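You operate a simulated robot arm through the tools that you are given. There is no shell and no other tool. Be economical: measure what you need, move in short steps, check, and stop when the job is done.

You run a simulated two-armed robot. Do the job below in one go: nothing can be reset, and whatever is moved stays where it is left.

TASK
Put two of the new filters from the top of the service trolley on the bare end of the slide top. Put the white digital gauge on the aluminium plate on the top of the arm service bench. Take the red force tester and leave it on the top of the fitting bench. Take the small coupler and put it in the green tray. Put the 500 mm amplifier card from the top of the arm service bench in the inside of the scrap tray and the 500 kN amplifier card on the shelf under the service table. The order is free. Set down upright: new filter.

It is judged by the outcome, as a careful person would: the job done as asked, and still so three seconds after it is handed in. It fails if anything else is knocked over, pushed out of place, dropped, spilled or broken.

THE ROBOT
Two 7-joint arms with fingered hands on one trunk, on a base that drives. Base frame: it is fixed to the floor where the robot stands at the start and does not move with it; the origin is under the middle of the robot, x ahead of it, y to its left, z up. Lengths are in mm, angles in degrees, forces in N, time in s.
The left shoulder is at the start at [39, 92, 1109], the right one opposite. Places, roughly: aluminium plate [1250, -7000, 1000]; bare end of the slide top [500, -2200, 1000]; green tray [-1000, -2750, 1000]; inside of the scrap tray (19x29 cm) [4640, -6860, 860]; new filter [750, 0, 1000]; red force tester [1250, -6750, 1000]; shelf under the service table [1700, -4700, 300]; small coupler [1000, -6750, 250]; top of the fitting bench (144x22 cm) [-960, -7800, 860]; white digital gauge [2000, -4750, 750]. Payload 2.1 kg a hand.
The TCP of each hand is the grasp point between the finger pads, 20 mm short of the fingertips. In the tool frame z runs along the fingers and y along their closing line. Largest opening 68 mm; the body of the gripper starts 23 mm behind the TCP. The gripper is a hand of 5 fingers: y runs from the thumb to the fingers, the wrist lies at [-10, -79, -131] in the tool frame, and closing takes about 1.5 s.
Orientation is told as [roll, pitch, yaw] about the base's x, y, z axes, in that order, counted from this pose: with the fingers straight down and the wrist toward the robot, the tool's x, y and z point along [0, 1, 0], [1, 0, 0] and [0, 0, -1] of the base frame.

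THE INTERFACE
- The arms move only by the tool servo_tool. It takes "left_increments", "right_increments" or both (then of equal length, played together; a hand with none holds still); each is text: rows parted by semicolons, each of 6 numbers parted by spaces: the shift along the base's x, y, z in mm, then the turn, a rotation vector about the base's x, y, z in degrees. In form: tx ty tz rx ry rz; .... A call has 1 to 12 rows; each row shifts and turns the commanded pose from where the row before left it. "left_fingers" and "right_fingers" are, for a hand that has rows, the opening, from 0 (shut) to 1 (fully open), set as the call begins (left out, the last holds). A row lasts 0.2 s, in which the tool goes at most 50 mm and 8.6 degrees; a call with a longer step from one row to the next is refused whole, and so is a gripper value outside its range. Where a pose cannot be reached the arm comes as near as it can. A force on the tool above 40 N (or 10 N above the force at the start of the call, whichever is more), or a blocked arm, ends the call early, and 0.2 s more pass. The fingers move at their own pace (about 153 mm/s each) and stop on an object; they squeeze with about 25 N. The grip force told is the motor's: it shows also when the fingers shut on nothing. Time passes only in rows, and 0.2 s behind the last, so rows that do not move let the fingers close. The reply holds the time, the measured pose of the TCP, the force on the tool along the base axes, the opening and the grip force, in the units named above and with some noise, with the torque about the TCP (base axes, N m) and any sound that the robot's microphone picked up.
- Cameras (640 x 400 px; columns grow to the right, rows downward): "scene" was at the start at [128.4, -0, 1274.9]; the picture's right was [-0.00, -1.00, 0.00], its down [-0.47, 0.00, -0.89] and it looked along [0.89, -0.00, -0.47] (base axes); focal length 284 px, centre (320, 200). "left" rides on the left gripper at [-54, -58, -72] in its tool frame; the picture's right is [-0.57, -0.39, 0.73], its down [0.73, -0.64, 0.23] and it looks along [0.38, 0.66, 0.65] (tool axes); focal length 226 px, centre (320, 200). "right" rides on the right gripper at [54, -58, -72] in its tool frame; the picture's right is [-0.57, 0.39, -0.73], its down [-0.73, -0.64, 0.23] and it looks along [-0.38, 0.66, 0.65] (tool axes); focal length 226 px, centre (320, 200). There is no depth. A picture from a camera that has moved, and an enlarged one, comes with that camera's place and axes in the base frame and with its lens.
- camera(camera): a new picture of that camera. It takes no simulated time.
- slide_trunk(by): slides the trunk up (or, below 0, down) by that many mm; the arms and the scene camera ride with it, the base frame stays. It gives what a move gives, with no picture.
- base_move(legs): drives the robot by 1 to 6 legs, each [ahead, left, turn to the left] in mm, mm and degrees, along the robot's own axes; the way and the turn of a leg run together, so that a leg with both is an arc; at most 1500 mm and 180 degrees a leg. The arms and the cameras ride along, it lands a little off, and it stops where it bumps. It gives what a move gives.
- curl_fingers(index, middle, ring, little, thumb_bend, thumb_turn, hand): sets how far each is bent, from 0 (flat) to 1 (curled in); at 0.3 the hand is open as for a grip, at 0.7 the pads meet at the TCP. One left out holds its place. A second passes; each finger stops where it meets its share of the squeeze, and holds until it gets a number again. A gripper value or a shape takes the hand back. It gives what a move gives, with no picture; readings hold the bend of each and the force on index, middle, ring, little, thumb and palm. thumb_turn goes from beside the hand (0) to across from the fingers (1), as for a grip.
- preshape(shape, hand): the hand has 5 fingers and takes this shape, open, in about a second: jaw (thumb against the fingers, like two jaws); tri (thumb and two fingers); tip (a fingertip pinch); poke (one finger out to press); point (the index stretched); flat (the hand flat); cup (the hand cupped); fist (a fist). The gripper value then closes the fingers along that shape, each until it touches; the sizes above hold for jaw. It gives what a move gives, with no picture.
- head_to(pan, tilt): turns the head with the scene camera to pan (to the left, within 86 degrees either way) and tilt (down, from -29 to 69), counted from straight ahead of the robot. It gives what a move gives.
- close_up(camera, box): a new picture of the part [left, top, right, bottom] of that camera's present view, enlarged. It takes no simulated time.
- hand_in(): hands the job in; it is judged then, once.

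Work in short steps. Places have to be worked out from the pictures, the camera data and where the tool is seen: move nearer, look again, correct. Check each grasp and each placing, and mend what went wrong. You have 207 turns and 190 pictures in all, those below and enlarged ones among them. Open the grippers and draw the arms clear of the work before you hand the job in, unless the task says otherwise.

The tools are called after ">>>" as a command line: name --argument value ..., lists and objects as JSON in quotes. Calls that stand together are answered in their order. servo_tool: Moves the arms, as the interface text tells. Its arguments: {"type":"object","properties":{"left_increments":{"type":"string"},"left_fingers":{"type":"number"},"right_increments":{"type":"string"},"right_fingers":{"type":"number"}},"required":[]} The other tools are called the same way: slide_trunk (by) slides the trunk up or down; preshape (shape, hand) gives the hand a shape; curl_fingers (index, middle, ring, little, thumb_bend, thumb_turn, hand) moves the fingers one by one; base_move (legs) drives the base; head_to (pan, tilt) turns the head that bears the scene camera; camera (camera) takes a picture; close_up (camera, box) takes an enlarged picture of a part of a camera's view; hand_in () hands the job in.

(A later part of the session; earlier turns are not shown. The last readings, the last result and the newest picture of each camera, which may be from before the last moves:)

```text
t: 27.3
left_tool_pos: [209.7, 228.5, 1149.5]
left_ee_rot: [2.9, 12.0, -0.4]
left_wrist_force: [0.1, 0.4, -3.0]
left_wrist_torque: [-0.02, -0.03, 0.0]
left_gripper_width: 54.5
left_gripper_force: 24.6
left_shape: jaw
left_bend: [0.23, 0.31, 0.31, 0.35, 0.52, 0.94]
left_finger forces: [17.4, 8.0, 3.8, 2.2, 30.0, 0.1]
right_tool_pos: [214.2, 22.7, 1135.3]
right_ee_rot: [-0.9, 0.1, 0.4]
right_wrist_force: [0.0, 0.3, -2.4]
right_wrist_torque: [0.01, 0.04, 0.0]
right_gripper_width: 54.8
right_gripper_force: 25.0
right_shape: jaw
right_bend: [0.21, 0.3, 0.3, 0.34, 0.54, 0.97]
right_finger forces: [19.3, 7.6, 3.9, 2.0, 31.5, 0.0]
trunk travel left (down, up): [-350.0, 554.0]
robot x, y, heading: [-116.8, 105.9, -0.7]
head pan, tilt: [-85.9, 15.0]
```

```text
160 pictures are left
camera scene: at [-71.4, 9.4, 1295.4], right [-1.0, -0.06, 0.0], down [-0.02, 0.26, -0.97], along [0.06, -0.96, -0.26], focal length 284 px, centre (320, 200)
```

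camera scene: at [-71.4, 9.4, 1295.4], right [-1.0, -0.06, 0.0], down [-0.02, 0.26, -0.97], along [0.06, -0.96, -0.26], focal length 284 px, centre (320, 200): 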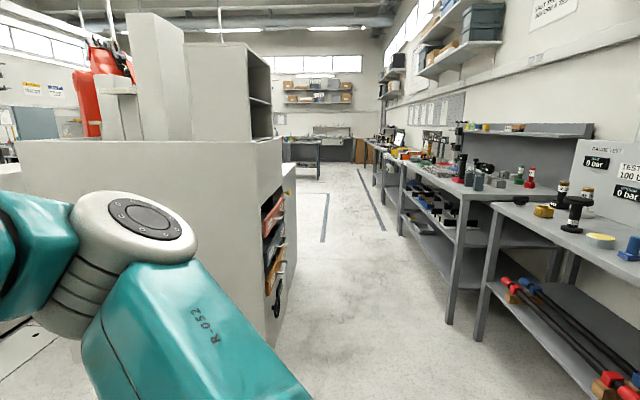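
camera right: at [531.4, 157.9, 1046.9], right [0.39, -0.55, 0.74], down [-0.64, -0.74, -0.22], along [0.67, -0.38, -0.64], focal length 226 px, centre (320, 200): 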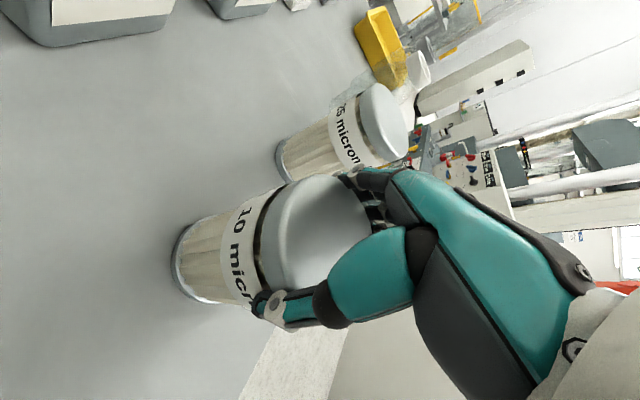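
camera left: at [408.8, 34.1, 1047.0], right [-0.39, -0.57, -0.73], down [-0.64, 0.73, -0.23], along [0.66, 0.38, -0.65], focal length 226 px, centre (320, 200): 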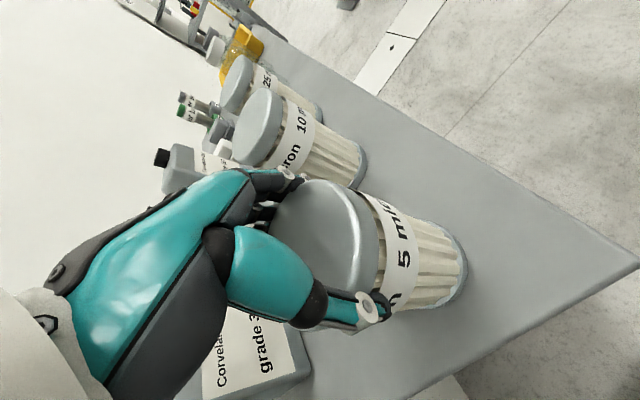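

A console block stands at about x 295–1400, y −1250, and benches line x < −950; the aisle between is free. I turn right and drive down the aisle.

>>> head_to --pan 0 --tilt 25

>>> base_move --legs '[[0, 0, -45], [0, 0, -45], [400, -150, 0], [500, -50, 0]]'

>>> camera --camera "scene"

```text
t: 28.9
left_tool_pos: [209.5, 229.4, 1149.1]
left_ee_rot: [2.9, 12.0, -0.3]
left_wrist_force: [0.5, -0.6, -4.0]
left_wrist_torque: [-0.02, -0.03, -0.02]
left_gripper_width: 54.6
left_gripper_force: 24.6
left_shape: jaw
left_bend: [0.23, 0.31, 0.31, 0.35, 0.52, 0.94]
left_finger forces: [17.3, 8.0, 3.6, 2.2, 29.9, 0.0]
right_tool_pos: [215.2, 21.3, 1135.4]
right_ee_rot: [-1.0, 0.1, 0.3]
right_wrist_force: [0.0, -0.7, -3.5]
right_wrist_torque: [-0.01, 0.03, 0.0]
right_gripper_width: 54.7
right_gripper_force: 25.1
right_shape: jaw
right_bend: [0.21, 0.3, 0.3, 0.34, 0.54, 0.97]
right_finger forces: [19.3, 7.7, 3.9, 1.9, 31.5, 0.1]
trunk travel left (down, up): [-350.0, 554.0]
robot x, y, heading: [-114.5, 100.8, -0.7]
head pan, tilt: [0.0, 25.0]
```

```text
t: 38.2
left_tool_pos: [-183.6, -1132.7, 1149.6]
left_ee_rot: [2.9, 11.9, -89.9]
left_wrist_force: [0.3, 0.0, -3.1]
left_wrist_torque: [-0.04, 0.03, 0.03]
left_gripper_width: 54.4
left_gripper_force: 25.2
left_shape: jaw
left_bend: [0.23, 0.31, 0.31, 0.35, 0.53, 0.94]
left_finger forces: [16.9, 7.8, 3.4, 2.1, 28.7, 0.0]
right_tool_pos: [-391.2, -1139.7, 1134.7]
right_ee_rot: [-0.8, 0.2, -89.2]
right_wrist_force: [-0.5, 0.0, -2.9]
right_wrist_torque: [-0.02, -0.02, 0.0]
right_gripper_width: 54.5
right_gripper_force: 24.6
right_shape: jaw
right_bend: [0.21, 0.3, 0.3, 0.35, 0.54, 0.97]
right_finger forces: [19.2, 7.5, 3.6, 2.0, 31.0, 0.0]
trunk travel left (down, up): [-350.0, 554.0]
robot x, y, heading: [-317.6, -805.5, -90.1]
head pan, tilt: [0.0, 25.0]
```

```text
159 pictures are left
camera scene: at [-313.1, -937.6, 1279.2], right [-1.0, 0.0, 0.0], down [0.0, 0.42, -0.91], along [0.0, -0.91, -0.42], focal length 284 px, centre (320, 200)
```

scene: 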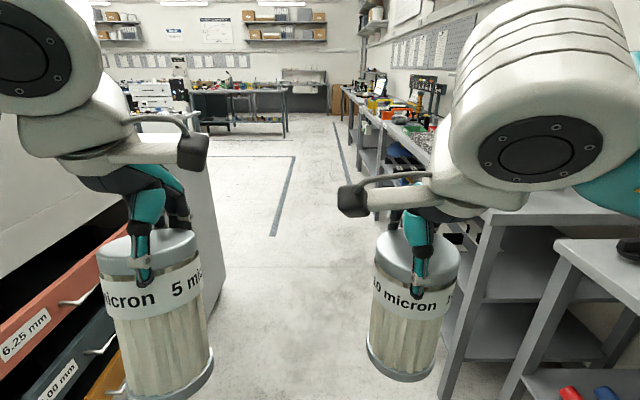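

The console's drawer side is at x≈300, ending near y −2175. I drive on and look to the left.

>>> base_move --legs '[[700, 0, 0], [600, 0, 0]]'

>>> head_to --pan 60 --tilt 20

>>> camera --camera "scene"

>>> head_to --pan -45 --tilt 25

>>> camera --camera "scene"

```text
t: 45.1
left_tool_pos: [-188.4, -2440.4, 1150.1]
left_ee_rot: [2.9, 11.9, -90.0]
left_wrist_force: [0.3, 0.5, -3.1]
left_wrist_torque: [0.02, 0.0, 0.01]
left_gripper_width: 54.7
left_gripper_force: 25.1
left_shape: jaw
left_bend: [0.23, 0.31, 0.31, 0.35, 0.53, 0.94]
left_finger forces: [16.7, 7.8, 3.5, 2.1, 28.6, 0.1]
right_tool_pos: [-396.4, -2447.6, 1136.0]
right_ee_rot: [-0.9, 0.2, -89.3]
right_wrist_force: [0.8, -0.6, -2.2]
right_wrist_torque: [0.0, -0.03, 0.02]
right_gripper_width: 54.4
right_gripper_force: 25.3
right_shape: jaw
right_bend: [0.21, 0.3, 0.3, 0.35, 0.54, 0.97]
right_finger forces: [19.1, 7.4, 3.7, 2.1, 31.0, 0.0]
trunk travel left (down, up): [-350.0, 554.0]
robot x, y, heading: [-318.0, -2118.4, -90.5]
head pan, tilt: [0.0, 25.0]
```

```text
t: 46.4
left_tool_pos: [-188.1, -2440.9, 1148.6]
left_ee_rot: [2.9, 12.0, -89.9]
left_wrist_force: [0.0, 0.4, -3.0]
left_wrist_torque: [-0.05, 0.03, 0.03]
left_gripper_width: 54.5
left_gripper_force: 25.2
left_shape: jaw
left_bend: [0.23, 0.31, 0.31, 0.35, 0.53, 0.94]
left_finger forces: [16.6, 7.8, 3.7, 2.2, 28.7, 0.1]
right_tool_pos: [-395.6, -2448.1, 1134.9]
right_ee_rot: [-0.9, 0.2, -89.2]
right_wrist_force: [-0.8, -0.2, -1.9]
right_wrist_torque: [0.03, -0.03, 0.01]
right_gripper_width: 54.2
right_gripper_force: 24.3
right_shape: jaw
right_bend: [0.21, 0.3, 0.3, 0.35, 0.54, 0.97]
right_finger forces: [19.1, 7.4, 3.7, 2.0, 31.0, 0.0]
trunk travel left (down, up): [-350.0, 554.0]
robot x, y, heading: [-316.8, -2113.9, -90.2]
head pan, tilt: [60.0, 20.0]
```

```text
158 pictures are left
camera scene: at [-235.9, -2200.6, 1287.3], right [-0.5, -0.86, 0.0], down [-0.3, 0.17, -0.94], along [0.81, -0.47, -0.34], focal length 284 px, centre (320, 200)
```

scene: 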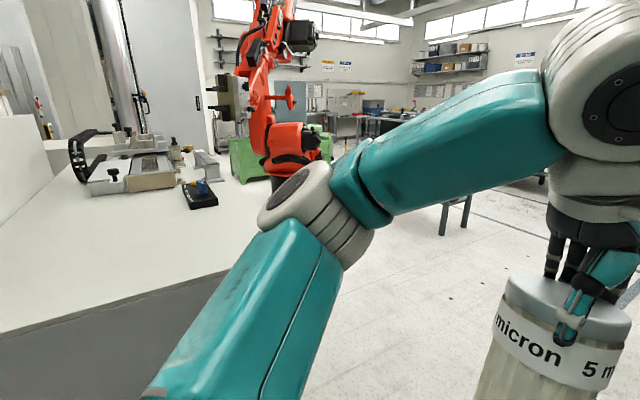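

```text
t: 48.2
left_tool_pos: [-188.6, -2441.3, 1149.6]
left_ee_rot: [2.9, 11.9, -90.1]
left_wrist_force: [-0.9, 0.4, -2.0]
left_wrist_torque: [-0.02, 0.01, 0.01]
left_gripper_width: 54.6
left_gripper_force: 25.0
left_shape: jaw
left_bend: [0.23, 0.31, 0.31, 0.35, 0.53, 0.94]
left_finger forces: [16.7, 7.8, 3.7, 2.1, 28.6, 0.0]
right_tool_pos: [-396.6, -2448.5, 1134.5]
right_ee_rot: [-0.9, 0.2, -89.2]
right_wrist_force: [-0.1, 0.4, -2.9]
right_wrist_torque: [0.03, -0.03, -0.03]
right_gripper_width: 54.6
right_gripper_force: 24.9
right_shape: jaw
right_bend: [0.21, 0.3, 0.3, 0.35, 0.54, 0.97]
right_finger forces: [19.1, 7.3, 3.7, 2.0, 31.0, 0.0]
trunk travel left (down, up): [-350.0, 554.0]
robot x, y, heading: [-318.4, -2120.3, -90.0]
head pan, tilt: [-45.0, 25.0]
```

```text
157 pictures are left
camera scene: at [-381.7, -2218.6, 1279.2], right [-0.7, 0.71, 0.0], down [0.3, 0.3, -0.91], along [-0.64, -0.64, -0.42], focal length 284 px, centre (320, 200)
```

scene: 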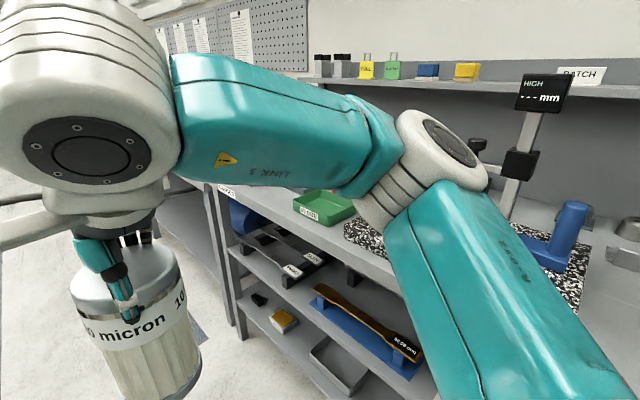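

The white top on the left, with gear only at its far end, matches the bare end at (500, −2200). I turn left to face it.

>>> head_to --pan 0 --tilt 30

>>> base_move --legs '[[0, 0, 45], [0, 0, 45], [120, -40, 0]]'

>>> camera --camera "scene"

>>> camera --camera "right"

```text
t: 49.3
left_tool_pos: [-189.3, -2440.5, 1150.7]
left_ee_rot: [2.8, 12.0, -90.0]
left_wrist_force: [-0.2, 0.6, -3.0]
left_wrist_torque: [-0.03, 0.0, 0.02]
left_gripper_width: 54.6
left_gripper_force: 25.0
left_shape: jaw
left_bend: [0.23, 0.31, 0.31, 0.35, 0.53, 0.94]
left_finger forces: [16.7, 7.8, 3.5, 2.2, 28.6, 0.0]
right_tool_pos: [-394.8, -2447.0, 1135.7]
right_ee_rot: [-1.0, 0.2, -89.4]
right_wrist_force: [-0.4, -0.4, -2.4]
right_wrist_torque: [0.02, -0.02, 0.0]
right_gripper_width: 54.6
right_gripper_force: 25.3
right_shape: jaw
right_bend: [0.21, 0.3, 0.3, 0.35, 0.54, 0.97]
right_finger forces: [19.1, 7.3, 3.7, 2.0, 31.0, 0.0]
trunk travel left (down, up): [-350.0, 554.0]
robot x, y, heading: [-314.8, -2117.1, -90.4]
head pan, tilt: [0.0, 30.0]
```

```text
t: 54.7
left_tool_pos: [124.7, -2034.6, 1148.8]
left_ee_rot: [2.9, 12.1, -0.6]
left_wrist_force: [0.3, -0.2, -1.6]
left_wrist_torque: [-0.04, -0.05, 0.0]
left_gripper_width: 54.6
left_gripper_force: 25.0
left_shape: jaw
left_bend: [0.23, 0.31, 0.31, 0.36, 0.53, 0.94]
left_finger forces: [16.2, 7.4, 3.6, 1.9, 27.6, 0.0]
right_tool_pos: [130.8, -2242.0, 1136.5]
right_ee_rot: [-0.9, 0.2, 0.1]
right_wrist_force: [0.4, 0.0, -3.3]
right_wrist_torque: [0.03, -0.03, -0.01]
right_gripper_width: 54.2
right_gripper_force: 25.3
right_shape: jaw
right_bend: [0.21, 0.3, 0.3, 0.35, 0.54, 0.97]
right_finger forces: [19.1, 7.3, 3.6, 2.0, 30.5, 0.1]
trunk travel left (down, up): [-350.0, 554.0]
robot x, y, heading: [-200.0, -2161.7, -0.6]
head pan, tilt: [0.0, 30.0]
```

```text
156 pictures are left
camera scene: at [-71.3, -2160.8, 1271.2], right [-0.01, -1.0, 0.0], down [-0.5, 0.01, -0.87], along [0.87, -0.01, -0.5], focal length 284 px, centre (320, 200)
```

scene: 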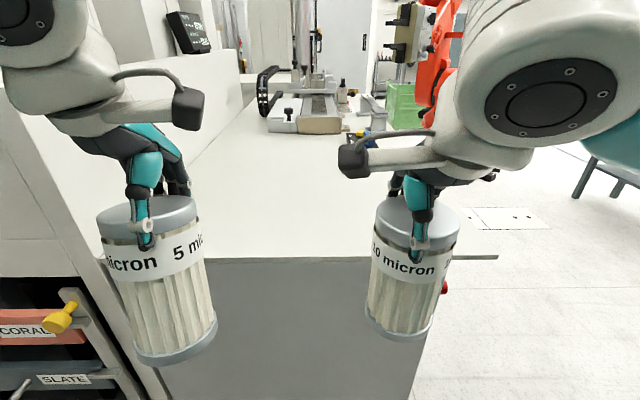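

```text
155 pictures are left
camera right: at [71.7, -2186.0, 1207.1], right [0.39, -0.55, 0.74], down [-0.64, -0.74, -0.22], along [0.66, -0.39, -0.64], focal length 226 px, centre (320, 200)
```

right: 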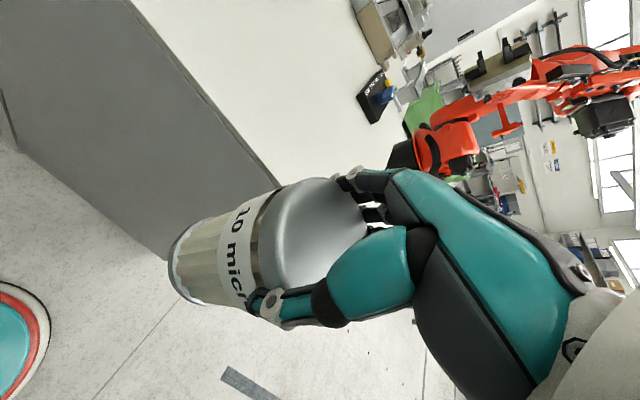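

The top's near edge is at x≈240–290 and z between 950 and 1000. I raise the trunk for clearance and square the left hand.

>>> slide_trunk --by 90

>>> servo_tool --left_increments "10 10 -20 -1 -4 0; 10 10 -20 -1 -4 0; 10 0 -10 -0.9 -4 0.5; 0 0 0 0 0 0"

>>> base_move --legs '[[110, 0, 0]]'

>>> camera --camera "scene"

>>> camera --camera "right"

>>> camera --camera "left"

```text
t: 55.9
left_tool_pos: [126.0, -2033.8, 1240.4]
left_ee_rot: [2.9, 12.1, -0.6]
left_wrist_force: [0.5, 0.3, -2.0]
left_wrist_torque: [-0.03, 0.01, 0.0]
left_gripper_width: 54.6
left_gripper_force: 24.9
left_shape: jaw
left_bend: [0.23, 0.31, 0.31, 0.36, 0.53, 0.94]
left_finger forces: [16.1, 7.4, 3.5, 1.9, 27.6, 0.1]
right_tool_pos: [130.3, -2241.4, 1226.2]
right_ee_rot: [-0.9, 0.2, 0.1]
right_wrist_force: [-1.2, 0.8, -3.6]
right_wrist_torque: [0.01, 0.0, 0.0]
right_gripper_width: 54.2
right_gripper_force: 24.8
right_shape: jaw
right_bend: [0.21, 0.3, 0.3, 0.35, 0.54, 0.97]
right_finger forces: [19.0, 7.3, 3.6, 2.0, 30.6, 0.0]
trunk travel left (down, up): [-440.0, 464.0]
robot x, y, heading: [-199.1, -2158.4, -0.7]
head pan, tilt: [0.0, 30.0]
```

```text
t: 56.9
left_tool_pos: [155.2, -2014.6, 1190.1]
left_ee_rot: [0.2, -0.1, -0.4]
left_wrist_force: [-0.2, -0.5, -1.7]
left_wrist_torque: [-0.02, 0.01, 0.02]
left_gripper_width: 54.5
left_gripper_force: 24.5
left_shape: jaw
left_bend: [0.24, 0.31, 0.31, 0.36, 0.53, 0.94]
left_finger forces: [16.1, 7.1, 3.6, 2.0, 27.6, 0.1]
right_tool_pos: [130.0, -2242.3, 1226.3]
right_ee_rot: [-0.8, 0.2, 0.1]
right_wrist_force: [0.6, 0.5, -2.4]
right_wrist_torque: [0.04, 0.04, 0.01]
right_gripper_width: 54.3
right_gripper_force: 25.2
right_shape: jaw
right_bend: [0.21, 0.3, 0.3, 0.35, 0.54, 0.97]
right_finger forces: [18.9, 7.4, 3.7, 2.0, 30.5, 0.0]
trunk travel left (down, up): [-440.0, 464.0]
robot x, y, heading: [-200.1, -2158.2, -0.9]
head pan, tilt: [0.0, 30.0]
```

```text
t: 58.1
left_tool_pos: [267.3, -2014.9, 1190.4]
left_ee_rot: [0.2, 0.0, -0.5]
left_wrist_force: [0.6, 0.5, -2.6]
left_wrist_torque: [0.0, -0.01, 0.04]
left_gripper_width: 54.5
left_gripper_force: 25.2
left_shape: jaw
left_bend: [0.24, 0.31, 0.31, 0.36, 0.53, 0.94]
left_finger forces: [16.0, 7.1, 3.6, 2.0, 27.6, 0.1]
right_tool_pos: [241.5, -2242.7, 1225.5]
right_ee_rot: [-0.9, 0.2, -0.1]
right_wrist_force: [0.7, 0.2, -2.1]
right_wrist_torque: [0.0, 0.0, 0.01]
right_gripper_width: 54.4
right_gripper_force: 25.4
right_shape: jaw
right_bend: [0.21, 0.3, 0.3, 0.35, 0.54, 0.97]
right_finger forces: [19.1, 7.4, 3.7, 2.0, 30.6, 0.0]
trunk travel left (down, up): [-440.0, 464.0]
robot x, y, heading: [-87.3, -2158.9, -0.8]
head pan, tilt: [0.0, 30.0]
```

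```text
154 pictures are left
camera scene: at [29.7, -2162.2, 1361.7], right [-0.02, -1.0, 0.0], down [-0.5, 0.01, -0.87], along [0.87, -0.01, -0.5], focal length 284 px, centre (320, 200)
```

scene: 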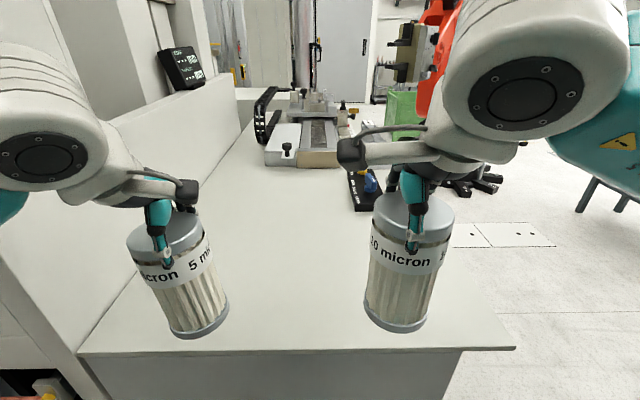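

```text
153 pictures are left
camera right: at [183.2, -2187.8, 1297.0], right [0.39, -0.55, 0.74], down [-0.64, -0.74, -0.22], along [0.66, -0.39, -0.64], focal length 226 px, centre (320, 200)
```

right: 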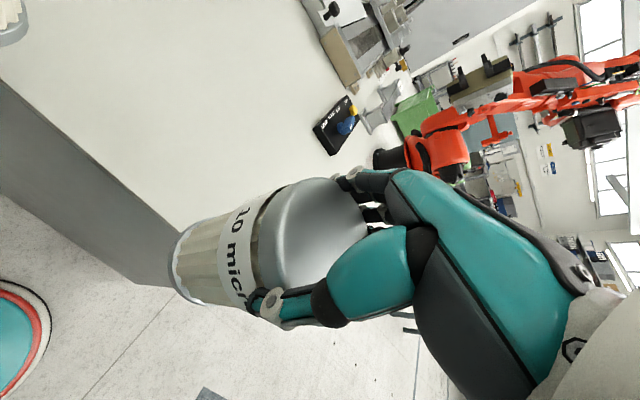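

```text
152 pictures are left
camera left: at [207.7, -2070.8, 1260.9], right [-0.39, -0.56, -0.73], down [-0.63, 0.74, -0.23], along [0.67, 0.37, -0.65], focal length 226 px, centre (320, 200)
```

left: 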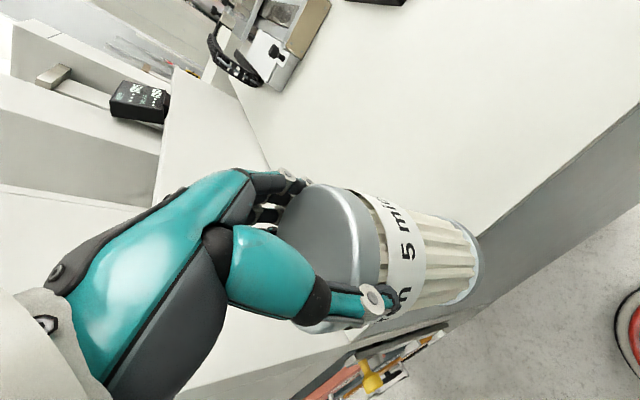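

Triangulation puts the top at z≈958, its near edge at x≈284, clear from y −2450 to −1800. I drive 60 mm nearer and lower the trunk again; the filter bottoms stay above z 990.

>>> base_move --legs '[[60, 0, 0]]'

>>> slide_trunk --by -80

>>> servo_tool --left_increments "20 0 0 0 0 0; 20 0 0 0 0 0; 20 0 -5 0 0 0; 10 0 -5 0 0 0; 0 0 0 0 0 0" --right_increments "20 0 -10 0 0 0; 20 0 -10 0 0 0; 25 0 -15 0.4 0 0; 25 0 -10 0.4 0 0; 0 0 0 0 0 0"

>>> camera --camera "scene"

```text
t: 59.1
left_tool_pos: [326.1, -2017.4, 1190.2]
left_ee_rot: [0.2, 0.0, -0.6]
left_wrist_force: [0.2, 0.2, -2.6]
left_wrist_torque: [-0.02, 0.01, 0.01]
left_gripper_width: 54.7
left_gripper_force: 25.2
left_shape: jaw
left_bend: [0.24, 0.31, 0.31, 0.36, 0.53, 0.94]
left_finger forces: [16.0, 7.1, 3.5, 2.0, 27.5, 0.1]
right_tool_pos: [300.8, -2244.4, 1225.6]
right_ee_rot: [-0.9, 0.2, -0.1]
right_wrist_force: [0.6, 0.6, -3.3]
right_wrist_torque: [0.01, 0.01, 0.01]
right_gripper_width: 54.5
right_gripper_force: 24.6
right_shape: jaw
right_bend: [0.21, 0.3, 0.3, 0.35, 0.54, 0.97]
right_finger forces: [19.1, 7.4, 3.7, 1.9, 30.6, 0.0]
trunk travel left (down, up): [-440.0, 464.0]
robot x, y, heading: [-28.9, -2161.5, -1.1]
head pan, tilt: [0.0, 30.0]
```

```text
t: 60.3
left_tool_pos: [325.1, -2016.5, 1110.1]
left_ee_rot: [0.1, 0.0, -0.4]
left_wrist_force: [-0.5, -0.7, -2.5]
left_wrist_torque: [0.01, -0.01, 0.0]
left_gripper_width: 54.6
left_gripper_force: 24.9
left_shape: jaw
left_bend: [0.24, 0.31, 0.31, 0.36, 0.53, 0.94]
left_finger forces: [16.1, 7.1, 3.5, 2.1, 27.5, 0.0]
right_tool_pos: [299.5, -2244.6, 1145.1]
right_ee_rot: [-0.9, 0.1, -0.2]
right_wrist_force: [-0.4, -0.6, -1.9]
right_wrist_torque: [0.02, 0.02, -0.01]
right_gripper_width: 54.5
right_gripper_force: 25.3
right_shape: jaw
right_bend: [0.21, 0.3, 0.3, 0.35, 0.54, 0.97]
right_finger forces: [19.0, 7.3, 3.8, 1.9, 30.6, 0.0]
trunk travel left (down, up): [-360.0, 544.0]
robot x, y, heading: [-28.5, -2162.0, -0.9]
head pan, tilt: [0.0, 30.0]
```

```text
t: 61.5
left_tool_pos: [395.4, -2018.1, 1099.4]
left_ee_rot: [0.2, 0.0, -0.6]
left_wrist_force: [0.0, -0.4, -2.4]
left_wrist_torque: [0.0, 0.03, 0.01]
left_gripper_width: 54.5
left_gripper_force: 24.9
left_shape: jaw
left_bend: [0.24, 0.31, 0.31, 0.36, 0.53, 0.94]
left_finger forces: [15.8, 7.0, 3.6, 2.0, 27.3, 0.1]
right_tool_pos: [390.5, -2244.9, 1100.5]
right_ee_rot: [-0.2, 0.1, -0.1]
right_wrist_force: [-0.3, 0.2, -2.4]
right_wrist_torque: [-0.01, 0.01, 0.01]
right_gripper_width: 54.6
right_gripper_force: 25.2
right_shape: jaw
right_bend: [0.22, 0.3, 0.3, 0.35, 0.54, 0.97]
right_finger forces: [18.7, 7.3, 3.8, 2.2, 30.1, 0.0]
trunk travel left (down, up): [-360.0, 544.0]
robot x, y, heading: [-31.1, -2159.9, -0.8]
head pan, tilt: [0.0, 30.0]
```

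```text
151 pictures are left
camera scene: at [97.6, -2163.4, 1281.3], right [-0.02, -1.0, 0.0], down [-0.5, 0.01, -0.87], along [0.87, -0.01, -0.5], focal length 284 px, centre (320, 200)
```

scene: 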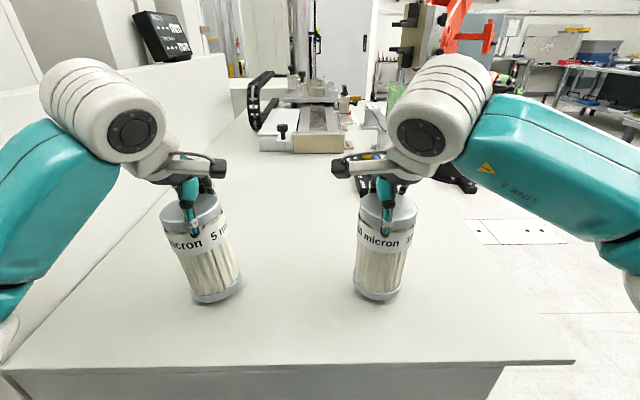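

Both filters are over the top and upright. I lower slowly until they touch.

>>> servo_tool --left_increments "0 0 -10 0 0 0; 0 0 -8 0 0 0; 0 0 -4 0 0 0; 0 0 -3 0 0 0; 0 0 -3 0 0 0; 0 0 0 0 0 0" --right_increments "0 0 -10 0 0 0; 0 0 -8 0 0 0; 0 0 -4 0 0 0; 0 0 -3 0 0 0; 0 0 -3 0 0 0; 0 0 0 0 0 0"

>>> close_up --camera "scene" --box '[140, 170, 460, 370]'

```text
t: 62.2
left_tool_pos: [393.5, -2020.9, 1086.0]
left_ee_rot: [-0.1, -1.2, -0.9]
left_wrist_force: [0.3, -6.5, 22.7]
left_wrist_torque: [0.06, -0.1, -0.02]
left_gripper_width: 52.8
left_gripper_force: 25.4
left_shape: jaw
left_bend: [0.23, 0.3, 0.3, 0.34, 0.54, 0.92]
left_finger forces: [18.2, 7.0, 3.7, 2.0, 31.1, 0.1]
right_tool_pos: [386.8, -2245.3, 1086.7]
right_ee_rot: [0.2, -0.6, -0.1]
right_wrist_force: [-1.0, 2.7, 14.2]
right_wrist_torque: [-0.04, -0.07, 0.02]
right_gripper_width: 54.1
right_gripper_force: 24.8
right_shape: jaw
right_bend: [0.22, 0.3, 0.3, 0.34, 0.54, 0.96]
right_finger forces: [19.9, 7.8, 4.1, 2.3, 32.5, 0.0]
trunk travel left (down, up): [-360.0, 544.0]
robot x, y, heading: [-29.6, -2160.8, -0.9]
head pan, tilt: [0.0, 30.0]
stopped in row 3 (left hand): the force on the tool passed its limit at 44 N (the readings are from after the stop); the commanded pose is now the measured one
```

```text
2.00 times, centred on (300, 270) of scene
camera zoom: at [93.8, -2164.9, 1282.1], right [-0.02, -1.0, 0.0], down [-0.5, 0.01, -0.87], along [0.87, -0.01, -0.5], focal length 567 px, centre (360, 60)
```

zoom: 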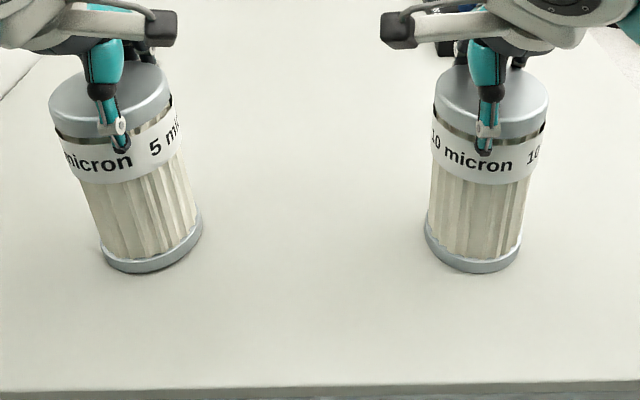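

Both have touched down at TCP z 1086. I open both hands wide.

>>> curl_fingers --hand "left" --index 0.06 --middle 0.06 --ring 0.06 --little 0.06 --thumb_bend 0.06

>>> curl_fingers --hand "right" --index 0.06 --middle 0.06 --ring 0.06 --little 0.06 --thumb_bend 0.06

>>> camera --camera "left"

>>> camera --camera "right"

>>> camera --camera "scene"

```text
t: 63.2
left_tool_pos: [394.0, -2020.0, 1085.0]
left_ee_rot: [-0.1, -0.8, -0.6]
left_wrist_force: [0.8, 0.4, -0.6]
left_wrist_torque: [-0.02, 0.01, 0.01]
left_gripper_width: 94.7
left_gripper_force: 0.0
left_shape: fingers
left_bend: [0.06, 0.06, 0.06, 0.06, 0.07, 1.0]
left_finger forces: [0.1, 0.1, 0.0, 0.0, 0.0, 0.0]
right_tool_pos: [388.2, -2245.2, 1085.6]
right_ee_rot: [0.1, -0.4, -0.1]
right_wrist_force: [-3.3, -1.8, 30.7]
right_wrist_torque: [-0.1, -0.19, -0.03]
right_gripper_width: 53.8
right_gripper_force: 24.7
right_shape: jaw
right_bend: [0.22, 0.3, 0.3, 0.35, 0.54, 0.96]
right_finger forces: [19.7, 7.5, 4.1, 2.8, 34.4, 0.0]
trunk travel left (down, up): [-360.0, 544.0]
robot x, y, heading: [-29.1, -2166.2, -0.8]
head pan, tilt: [0.0, 30.0]
```

```text
t: 64.2
left_tool_pos: [396.4, -2018.5, 1083.9]
left_ee_rot: [-0.1, -0.7, -0.7]
left_wrist_force: [0.6, -0.3, -0.2]
left_wrist_torque: [0.01, -0.01, -0.03]
left_gripper_width: 94.8
left_gripper_force: 0.1
left_shape: fingers
left_bend: [0.06, 0.06, 0.06, 0.06, 0.06, 1.0]
left_finger forces: [0.0, 0.0, 0.0, 0.0, 0.0, 0.0]
right_tool_pos: [391.0, -2244.6, 1083.2]
right_ee_rot: [0.0, -0.1, -0.2]
right_wrist_force: [0.0, 0.0, 0.2]
right_wrist_torque: [0.0, 0.01, 0.01]
right_gripper_width: 94.4
right_gripper_force: 0.2
right_shape: fingers
right_bend: [0.06, 0.06, 0.06, 0.06, 0.06, 1.0]
right_finger forces: [0.0, 0.1, 0.0, 0.1, 0.0, 0.0]
trunk travel left (down, up): [-360.0, 544.0]
robot x, y, heading: [-29.1, -2158.2, -1.0]
head pan, tilt: [0.0, 30.0]
```

```text
149 pictures are left
camera left: at [335.7, -2072.9, 1154.8], right [-0.39, -0.56, -0.73], down [-0.63, 0.74, -0.24], along [0.68, 0.37, -0.64], focal length 226 px, centre (320, 200)
```

left: 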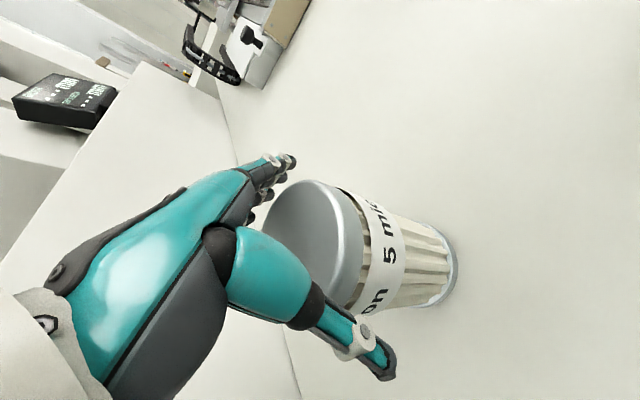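

```text
148 pictures are left
camera right: at [331.6, -2190.5, 1155.7], right [0.38, -0.57, 0.73], down [-0.64, -0.73, -0.23], along [0.67, -0.38, -0.64], focal length 226 px, centre (320, 200)
```

right: 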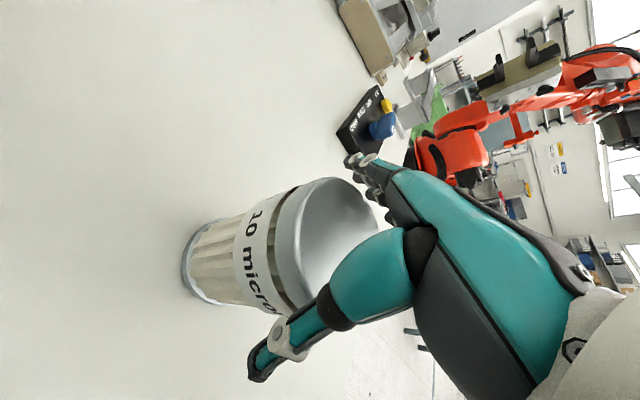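

```text
147 pictures are left
camera scene: at [97.3, -2163.6, 1281.3], right [-0.02, -1.0, 0.0], down [-0.5, 0.01, -0.87], along [0.87, -0.01, -0.5], focal length 284 px, centre (320, 200)
```

scene: 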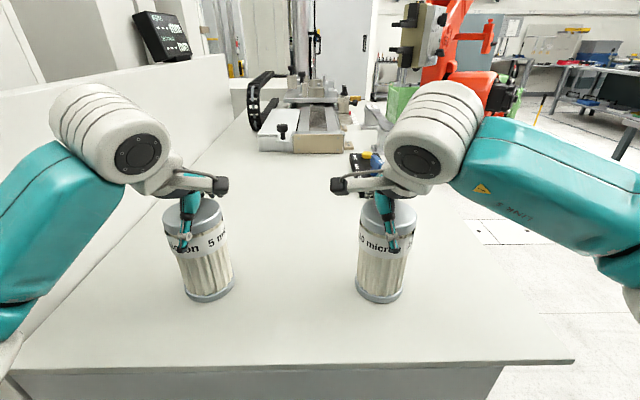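

Both filters stand free. I lift the hands straight up, draw them in, and back away from the console.

>>> servo_tool --left_increments "0 0 20 0 0 0; 0 0 30 0 0 0; 0 0 30 0 0 0; 0 0 10 0 0 0; -40 0 0 0 0 0; -40 0 0 0 0 0; -30 0 0 0 0 0; 0 0 0 0 0 0" --right_increments "0 0 20 0 0 0; 0 0 30 0 0 0; 0 0 30 0 0 0; 0 0 10 0 0 0; -40 0 0 0 0 0; -40 0 0 0 0 0; -30 0 0 0 0 0; 0 0 0 0 0 0"

>>> camera --camera "scene"

>>> base_move --legs '[[-250, 0, 0], [0, 0, -45]]'

>>> camera --camera "scene"

```text
t: 66.0
left_tool_pos: [284.2, -2020.2, 1173.5]
left_ee_rot: [-0.1, -0.6, -0.8]
left_wrist_force: [0.1, 0.1, -0.4]
left_wrist_torque: [-0.03, 0.03, 0.02]
left_gripper_width: 94.6
left_gripper_force: 0.0
left_shape: fingers
left_bend: [0.06, 0.06, 0.06, 0.06, 0.06, 1.0]
left_finger forces: [0.1, 0.0, 0.1, 0.0, 0.1, 0.0]
right_tool_pos: [281.2, -2246.6, 1172.4]
right_ee_rot: [0.0, -0.2, -0.1]
right_wrist_force: [0.7, -0.7, 0.5]
right_wrist_torque: [-0.03, -0.03, 0.05]
right_gripper_width: 95.0
right_gripper_force: 0.0
right_shape: fingers
right_bend: [0.06, 0.06, 0.06, 0.06, 0.06, 1.0]
right_finger forces: [0.0, 0.0, 0.0, 0.0, 0.1, 0.1]
trunk travel left (down, up): [-360.0, 544.0]
robot x, y, heading: [-29.8, -2162.3, -1.2]
head pan, tilt: [0.0, 30.0]
```

```text
146 pictures are left
camera scene: at [97.0, -2163.6, 1281.3], right [-0.02, -1.0, 0.0], down [-0.5, 0.01, -0.87], along [0.87, -0.01, -0.5], focal length 284 px, centre (320, 200)
```

scene: 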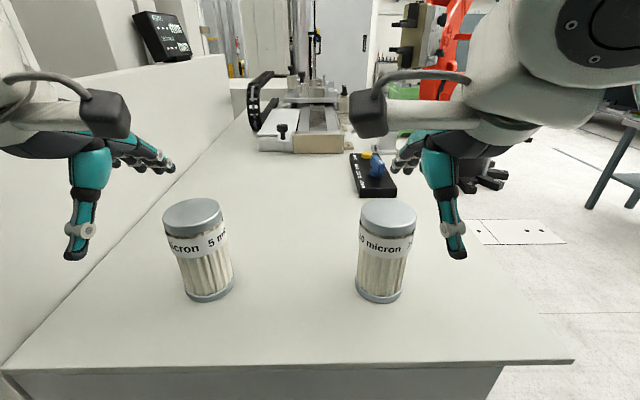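

```text
t: 69.9
left_tool_pos: [41.1, -2281.7, 1172.6]
left_ee_rot: [-0.1, -0.7, -46.0]
left_wrist_force: [0.6, -1.0, -0.1]
left_wrist_torque: [0.01, -0.03, -0.04]
left_gripper_width: 94.7
left_gripper_force: 0.0
left_shape: fingers
left_bend: [0.06, 0.06, 0.06, 0.06, 0.06, 1.0]
left_finger forces: [0.0, 0.1, 0.1, 0.0, 0.0, 0.0]
right_tool_pos: [-121.1, -2436.9, 1173.1]
right_ee_rot: [0.0, -0.2, -45.5]
right_wrist_force: [0.7, 0.6, 0.0]
right_wrist_torque: [0.01, -0.01, -0.01]
right_gripper_width: 94.5
right_gripper_force: 0.0
right_shape: fingers
right_bend: [0.06, 0.06, 0.06, 0.06, 0.06, 1.0]
right_finger forces: [0.1, 0.1, 0.0, 0.1, 0.1, 0.1]
trunk travel left (down, up): [-360.0, 544.0]
robot x, y, heading: [-280.9, -2155.8, -46.6]
head pan, tilt: [0.0, 30.0]
```

```text
145 pictures are left
camera scene: at [-192.7, -2248.1, 1281.3], right [-0.72, -0.69, 0.0], down [-0.35, 0.36, -0.87], along [0.6, -0.63, -0.5], focal length 284 px, centre (320, 200)
```

scene: 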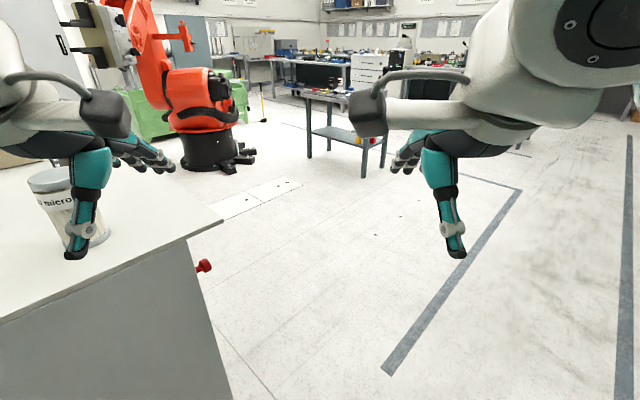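

Filters stand well. The service table's near edge is at y≈−4585, x 1370–2210. I drive there clear of the console corner and the red robot, ending facing it.

>>> base_move --legs '[[665, -381, 0], [1122, 350, 0], [1022, 320, 0], [0, 0, -43.4]]'

>>> camera --camera "scene"

```text
t: 86.7
left_tool_pos: [1993.4, -4326.5, 1173.0]
left_ee_rot: [-0.1, -0.7, -91.1]
left_wrist_force: [-1.1, -0.2, 0.1]
left_wrist_torque: [-0.01, -0.01, 0.0]
left_gripper_width: 94.7
left_gripper_force: 0.1
left_shape: fingers
left_bend: [0.06, 0.06, 0.06, 0.06, 0.06, 1.0]
left_finger forces: [0.0, 0.1, 0.1, 0.0, 0.0, 0.0]
right_tool_pos: [1766.8, -4321.9, 1173.6]
right_ee_rot: [0.0, -0.2, -90.3]
right_wrist_force: [-0.6, -0.1, 0.7]
right_wrist_torque: [0.01, -0.03, -0.02]
right_gripper_width: 94.6
right_gripper_force: 0.1
right_shape: fingers
right_bend: [0.06, 0.06, 0.06, 0.06, 0.06, 1.0]
right_finger forces: [0.0, 0.0, 0.0, 0.0, 0.0, 0.0]
trunk travel left (down, up): [-360.0, 544.0]
robot x, y, heading: [1851.8, -4008.3, -91.1]
head pan, tilt: [0.0, 30.0]
```

```text
144 pictures are left
camera scene: at [1851.4, -4136.3, 1281.3], right [-1.0, 0.02, 0.0], down [0.01, 0.5, -0.87], along [-0.02, -0.87, -0.5], focal length 284 px, centre (320, 200)
```

scene: 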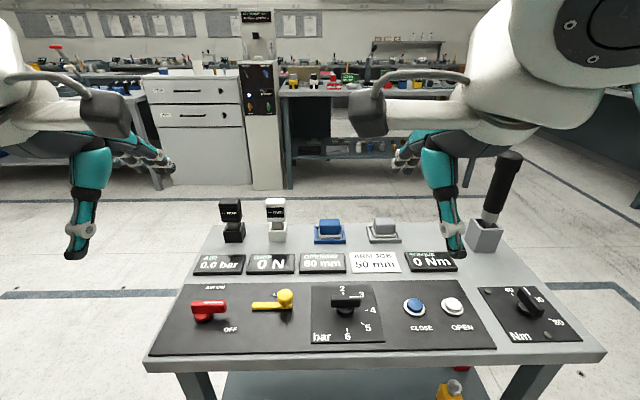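

I see a row of gauges at the back of the table. I enlarge it.

>>> close_up --camera "scene" --box '[180, 180, 500, 300]'

>>> head_to --pan 0 --tilt 60

>>> camera --camera "scene"

```text
2.00 times, centred on (340, 240) of scene
camera zoom: at [1851.4, -4136.3, 1281.3], right [-1.0, 0.02, 0.0], down [0.01, 0.5, -0.87], along [-0.02, -0.87, -0.5], focal length 567 px, centre (280, 120)
```

zoom: 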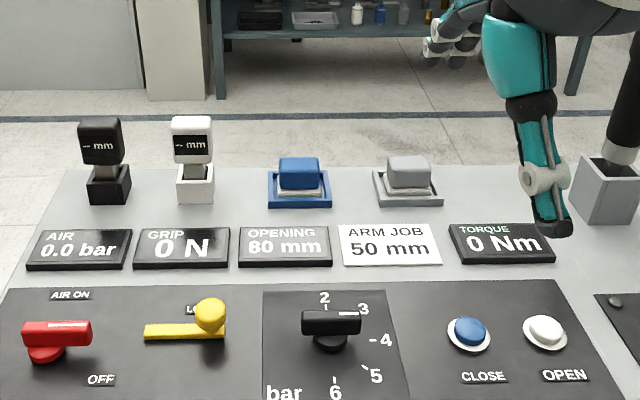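

```text
t: 87.6
left_tool_pos: [1994.1, -4325.1, 1173.3]
left_ee_rot: [-0.1, -0.7, -91.0]
left_wrist_force: [-0.9, -0.4, -0.7]
left_wrist_torque: [-0.01, 0.02, -0.02]
left_gripper_width: 94.8
left_gripper_force: 0.1
left_shape: fingers
left_bend: [0.06, 0.06, 0.06, 0.06, 0.06, 1.0]
left_finger forces: [0.1, 0.0, 0.0, 0.0, 0.1, 0.0]
right_tool_pos: [1768.0, -4321.2, 1172.6]
right_ee_rot: [0.1, -0.3, -90.3]
right_wrist_force: [0.0, -0.7, 0.0]
right_wrist_torque: [0.01, -0.02, 0.03]
right_gripper_width: 94.9
right_gripper_force: 0.1
right_shape: fingers
right_bend: [0.06, 0.06, 0.06, 0.06, 0.06, 1.0]
right_finger forces: [0.1, 0.0, 0.1, 0.0, 0.0, 0.0]
trunk travel left (down, up): [-360.0, 544.0]
robot x, y, heading: [1851.3, -4011.1, -91.0]
head pan, tilt: [0.0, 60.0]
```

```text
142 pictures are left
camera scene: at [1852.0, -4112.5, 1239.3], right [-1.0, 0.02, 0.0], down [0.02, 0.87, -0.5], along [-0.01, -0.5, -0.87], focal length 284 px, centre (320, 200)
```

scene: 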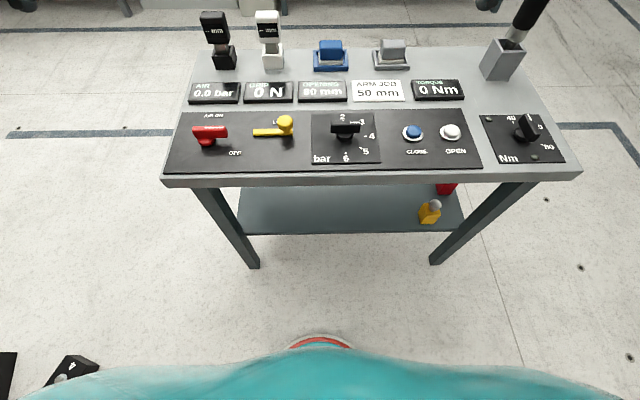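

The white gauge stands near the back edge at about (1967, −4810), so reaching over the controls would be poor. I go round the west end to the far side of the table, facing back.

>>> head_to --pan -50 --tilt 30

>>> camera --camera "scene"

```text
t: 88.8
left_tool_pos: [1994.0, -4326.1, 1174.2]
left_ee_rot: [-0.1, -0.8, -91.0]
left_wrist_force: [-0.1, 0.2, -0.4]
left_wrist_torque: [0.01, -0.03, 0.01]
left_gripper_width: 94.6
left_gripper_force: 0.0
left_shape: fingers
left_bend: [0.06, 0.06, 0.06, 0.06, 0.06, 1.0]
left_finger forces: [0.0, 0.1, 0.0, 0.0, 0.1, 0.0]
right_tool_pos: [1767.7, -4320.3, 1173.4]
right_ee_rot: [0.0, -0.2, -90.3]
right_wrist_force: [0.6, -0.2, 0.2]
right_wrist_torque: [0.0, -0.01, -0.04]
right_gripper_width: 94.5
right_gripper_force: 0.2
right_shape: fingers
right_bend: [0.06, 0.06, 0.06, 0.06, 0.06, 1.0]
right_finger forces: [0.1, 0.0, 0.1, 0.0, 0.0, 0.0]
trunk travel left (down, up): [-360.0, 544.0]
robot x, y, heading: [1851.5, -4011.6, -91.3]
head pan, tilt: [-50.0, 30.0]
```

```text
141 pictures are left
camera scene: at [1782.9, -4102.6, 1281.3], right [-0.63, 0.78, 0.0], down [0.39, 0.31, -0.87], along [-0.67, -0.54, -0.5], focal length 284 px, centre (320, 200)
```

scene: 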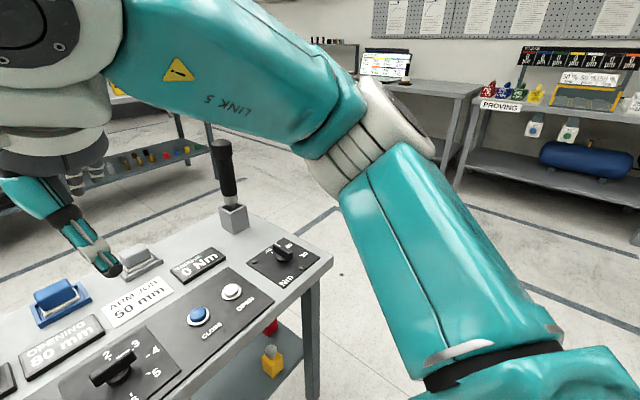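

The way west is clear; I drive round.

>>> head_to --pan 0 --tilt 30

>>> base_move --legs '[[0, -1000, 0], [720, 0, 0], [720, 0, 0], [0, 1080, 0], [0, 0, 90], [0, 0, 90]]'

>>> camera --camera "scene"

```text
t: 90.0
left_tool_pos: [1993.4, -4325.7, 1174.0]
left_ee_rot: [0.0, -0.7, -91.0]
left_wrist_force: [-1.0, 0.5, -0.4]
left_wrist_torque: [-0.02, 0.02, 0.01]
left_gripper_width: 94.7
left_gripper_force: 0.1
left_shape: fingers
left_bend: [0.06, 0.06, 0.06, 0.06, 0.06, 1.0]
left_finger forces: [0.1, 0.1, 0.0, 0.0, 0.1, 0.0]
right_tool_pos: [1767.8, -4320.7, 1174.2]
right_ee_rot: [0.1, -0.2, -90.2]
right_wrist_force: [-0.1, -0.3, -0.5]
right_wrist_torque: [0.04, 0.01, 0.01]
right_gripper_width: 94.6
right_gripper_force: 0.0
right_shape: fingers
right_bend: [0.06, 0.06, 0.06, 0.06, 0.06, 1.0]
right_finger forces: [0.1, 0.1, 0.0, 0.1, 0.0, 0.0]
trunk travel left (down, up): [-360.0, 544.0]
robot x, y, heading: [1853.2, -4010.8, -91.1]
head pan, tilt: [0.0, 30.0]
```

```text
t: 114.9
left_tool_pos: [1768.7, -5114.8, 1173.5]
left_ee_rot: [-0.1, -0.7, 88.8]
left_wrist_force: [-0.3, -0.3, -0.3]
left_wrist_torque: [0.0, 0.02, -0.01]
left_gripper_width: 94.6
left_gripper_force: 0.0
left_shape: fingers
left_bend: [0.06, 0.06, 0.06, 0.06, 0.06, 1.0]
left_finger forces: [0.0, 0.0, 0.0, 0.0, 0.1, 0.1]
right_tool_pos: [1993.8, -5120.5, 1172.4]
right_ee_rot: [-0.1, -0.3, 89.5]
right_wrist_force: [0.2, -0.1, -0.3]
right_wrist_torque: [0.01, 0.01, -0.04]
right_gripper_width: 94.3
right_gripper_force: 0.1
right_shape: fingers
right_bend: [0.06, 0.06, 0.06, 0.06, 0.06, 1.0]
right_finger forces: [0.1, 0.0, 0.0, 0.0, 0.0, 0.0]
trunk travel left (down, up): [-360.0, 544.0]
robot x, y, heading: [1909.0, -5429.8, 88.7]
head pan, tilt: [0.0, 30.0]
```

```text
140 pictures are left
camera scene: at [1911.9, -5304.5, 1281.3], right [1.0, -0.02, 0.0], down [-0.01, -0.5, -0.87], along [0.02, 0.87, -0.5], focal length 284 px, centre (320, 200)
```

scene: 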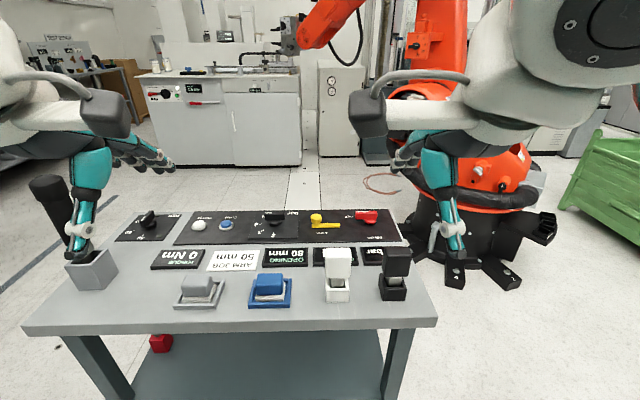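

The gauge stands at about (1963, −4835) on a top at z≈750, with its head up to z≈885. I drive 190 mm nearer and view it with the right hand's camera.

>>> base_move --legs '[[190, 0, 0]]'

>>> head_to --pan 0 --tilt 45

>>> camera --camera "scene"

>>> camera --camera "right"

```text
t: 116.4
left_tool_pos: [1772.0, -4923.3, 1172.6]
left_ee_rot: [-0.1, -0.8, 88.8]
left_wrist_force: [1.2, 0.2, 0.1]
left_wrist_torque: [0.02, -0.03, -0.01]
left_gripper_width: 94.7
left_gripper_force: 0.1
left_shape: fingers
left_bend: [0.06, 0.06, 0.06, 0.06, 0.06, 1.0]
left_finger forces: [0.1, 0.1, 0.1, 0.0, 0.0, 0.0]
right_tool_pos: [1997.6, -4927.5, 1172.4]
right_ee_rot: [-0.1, -0.2, 89.6]
right_wrist_force: [0.0, -0.7, 0.0]
right_wrist_torque: [0.0, -0.02, -0.01]
right_gripper_width: 94.6
right_gripper_force: 0.2
right_shape: fingers
right_bend: [0.06, 0.06, 0.06, 0.06, 0.06, 1.0]
right_finger forces: [0.0, 0.0, 0.0, 0.0, 0.1, 0.0]
trunk travel left (down, up): [-360.0, 544.0]
robot x, y, heading: [1911.4, -5238.4, 88.7]
head pan, tilt: [0.0, 30.0]
```

```text
t: 117.2
left_tool_pos: [1773.2, -4922.9, 1174.3]
left_ee_rot: [0.0, -0.7, 88.9]
left_wrist_force: [-1.2, 0.0, -0.2]
left_wrist_torque: [0.04, 0.04, 0.05]
left_gripper_width: 94.5
left_gripper_force: 0.0
left_shape: fingers
left_bend: [0.06, 0.06, 0.06, 0.06, 0.06, 1.0]
left_finger forces: [0.1, 0.0, 0.0, 0.0, 0.1, 0.0]
right_tool_pos: [1998.6, -4929.0, 1173.1]
right_ee_rot: [0.0, -0.2, 89.7]
right_wrist_force: [-0.7, -0.1, 0.4]
right_wrist_torque: [0.01, 0.01, 0.0]
right_gripper_width: 94.5
right_gripper_force: 0.0
right_shape: fingers
right_bend: [0.06, 0.06, 0.06, 0.06, 0.06, 1.0]
right_finger forces: [0.0, 0.1, 0.1, 0.1, 0.0, 0.0]
trunk travel left (down, up): [-360.0, 544.0]
robot x, y, heading: [1912.4, -5238.9, 88.6]
head pan, tilt: [0.0, 45.0]
```

```text
139 pictures are left
camera scene: at [1916.1, -5121.6, 1258.8], right [1.0, -0.02, 0.0], down [-0.02, -0.71, -0.71], along [0.02, 0.71, -0.71], focal length 284 px, centre (320, 200)
```

scene: 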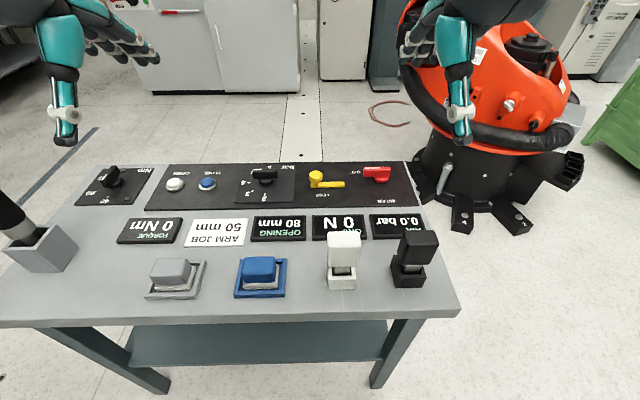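

```text
138 pictures are left
camera right: at [1942.6, -4986.7, 1245.4], right [0.57, 0.38, 0.73], down [0.73, -0.64, -0.23], along [0.38, 0.66, -0.64], focal length 226 px, centre (320, 200)
```

right: 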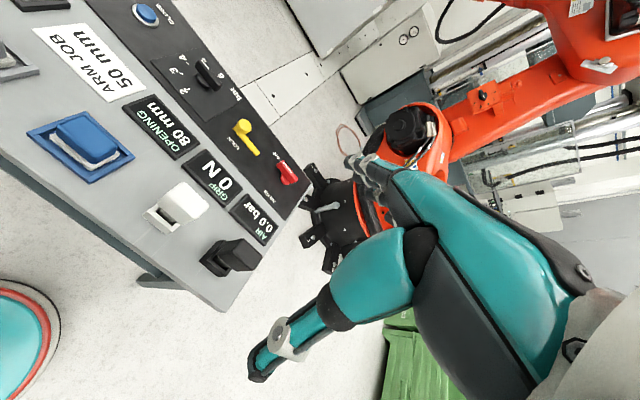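

I enlarge both views of the gauge.

>>> close_up --camera "scene" --box '[300, 210, 460, 310]'

>>> close_up --camera "right" --box '[100, 140, 260, 300]'

```text
4.00 times, centred on (380, 260) of scene
camera zoom: at [1916.1, -5121.6, 1258.8], right [1.0, -0.02, 0.0], down [-0.02, -0.71, -0.71], along [0.02, 0.71, -0.71], focal length 1135 px, centre (80, -40)
```

zoom: 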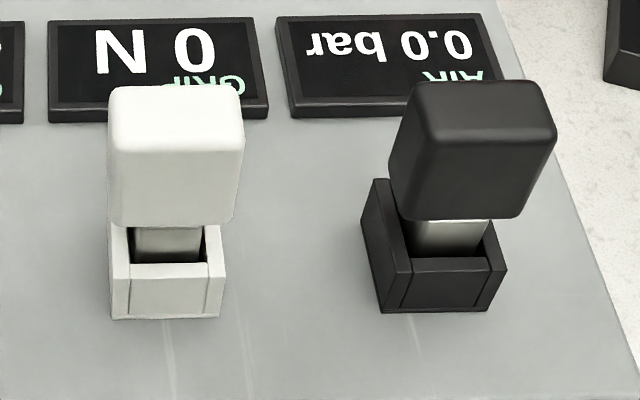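

```text
2.50 times, centred on (180, 220) of right
camera zoom: at [1942.6, -4986.7, 1245.4], right [0.57, 0.38, 0.73], down [0.73, -0.64, -0.23], along [0.38, 0.66, -0.64], focal length 565 px, centre (670, 150)
```

zoom: 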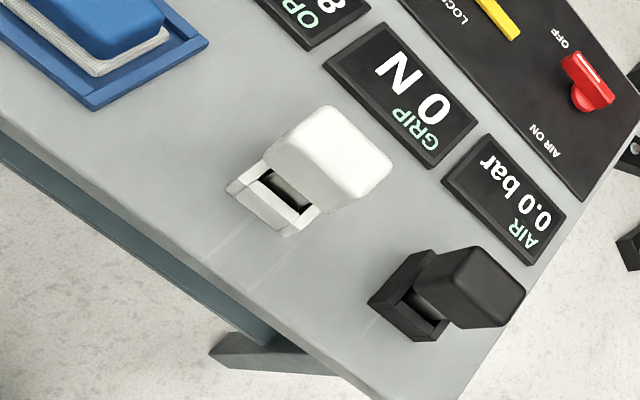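

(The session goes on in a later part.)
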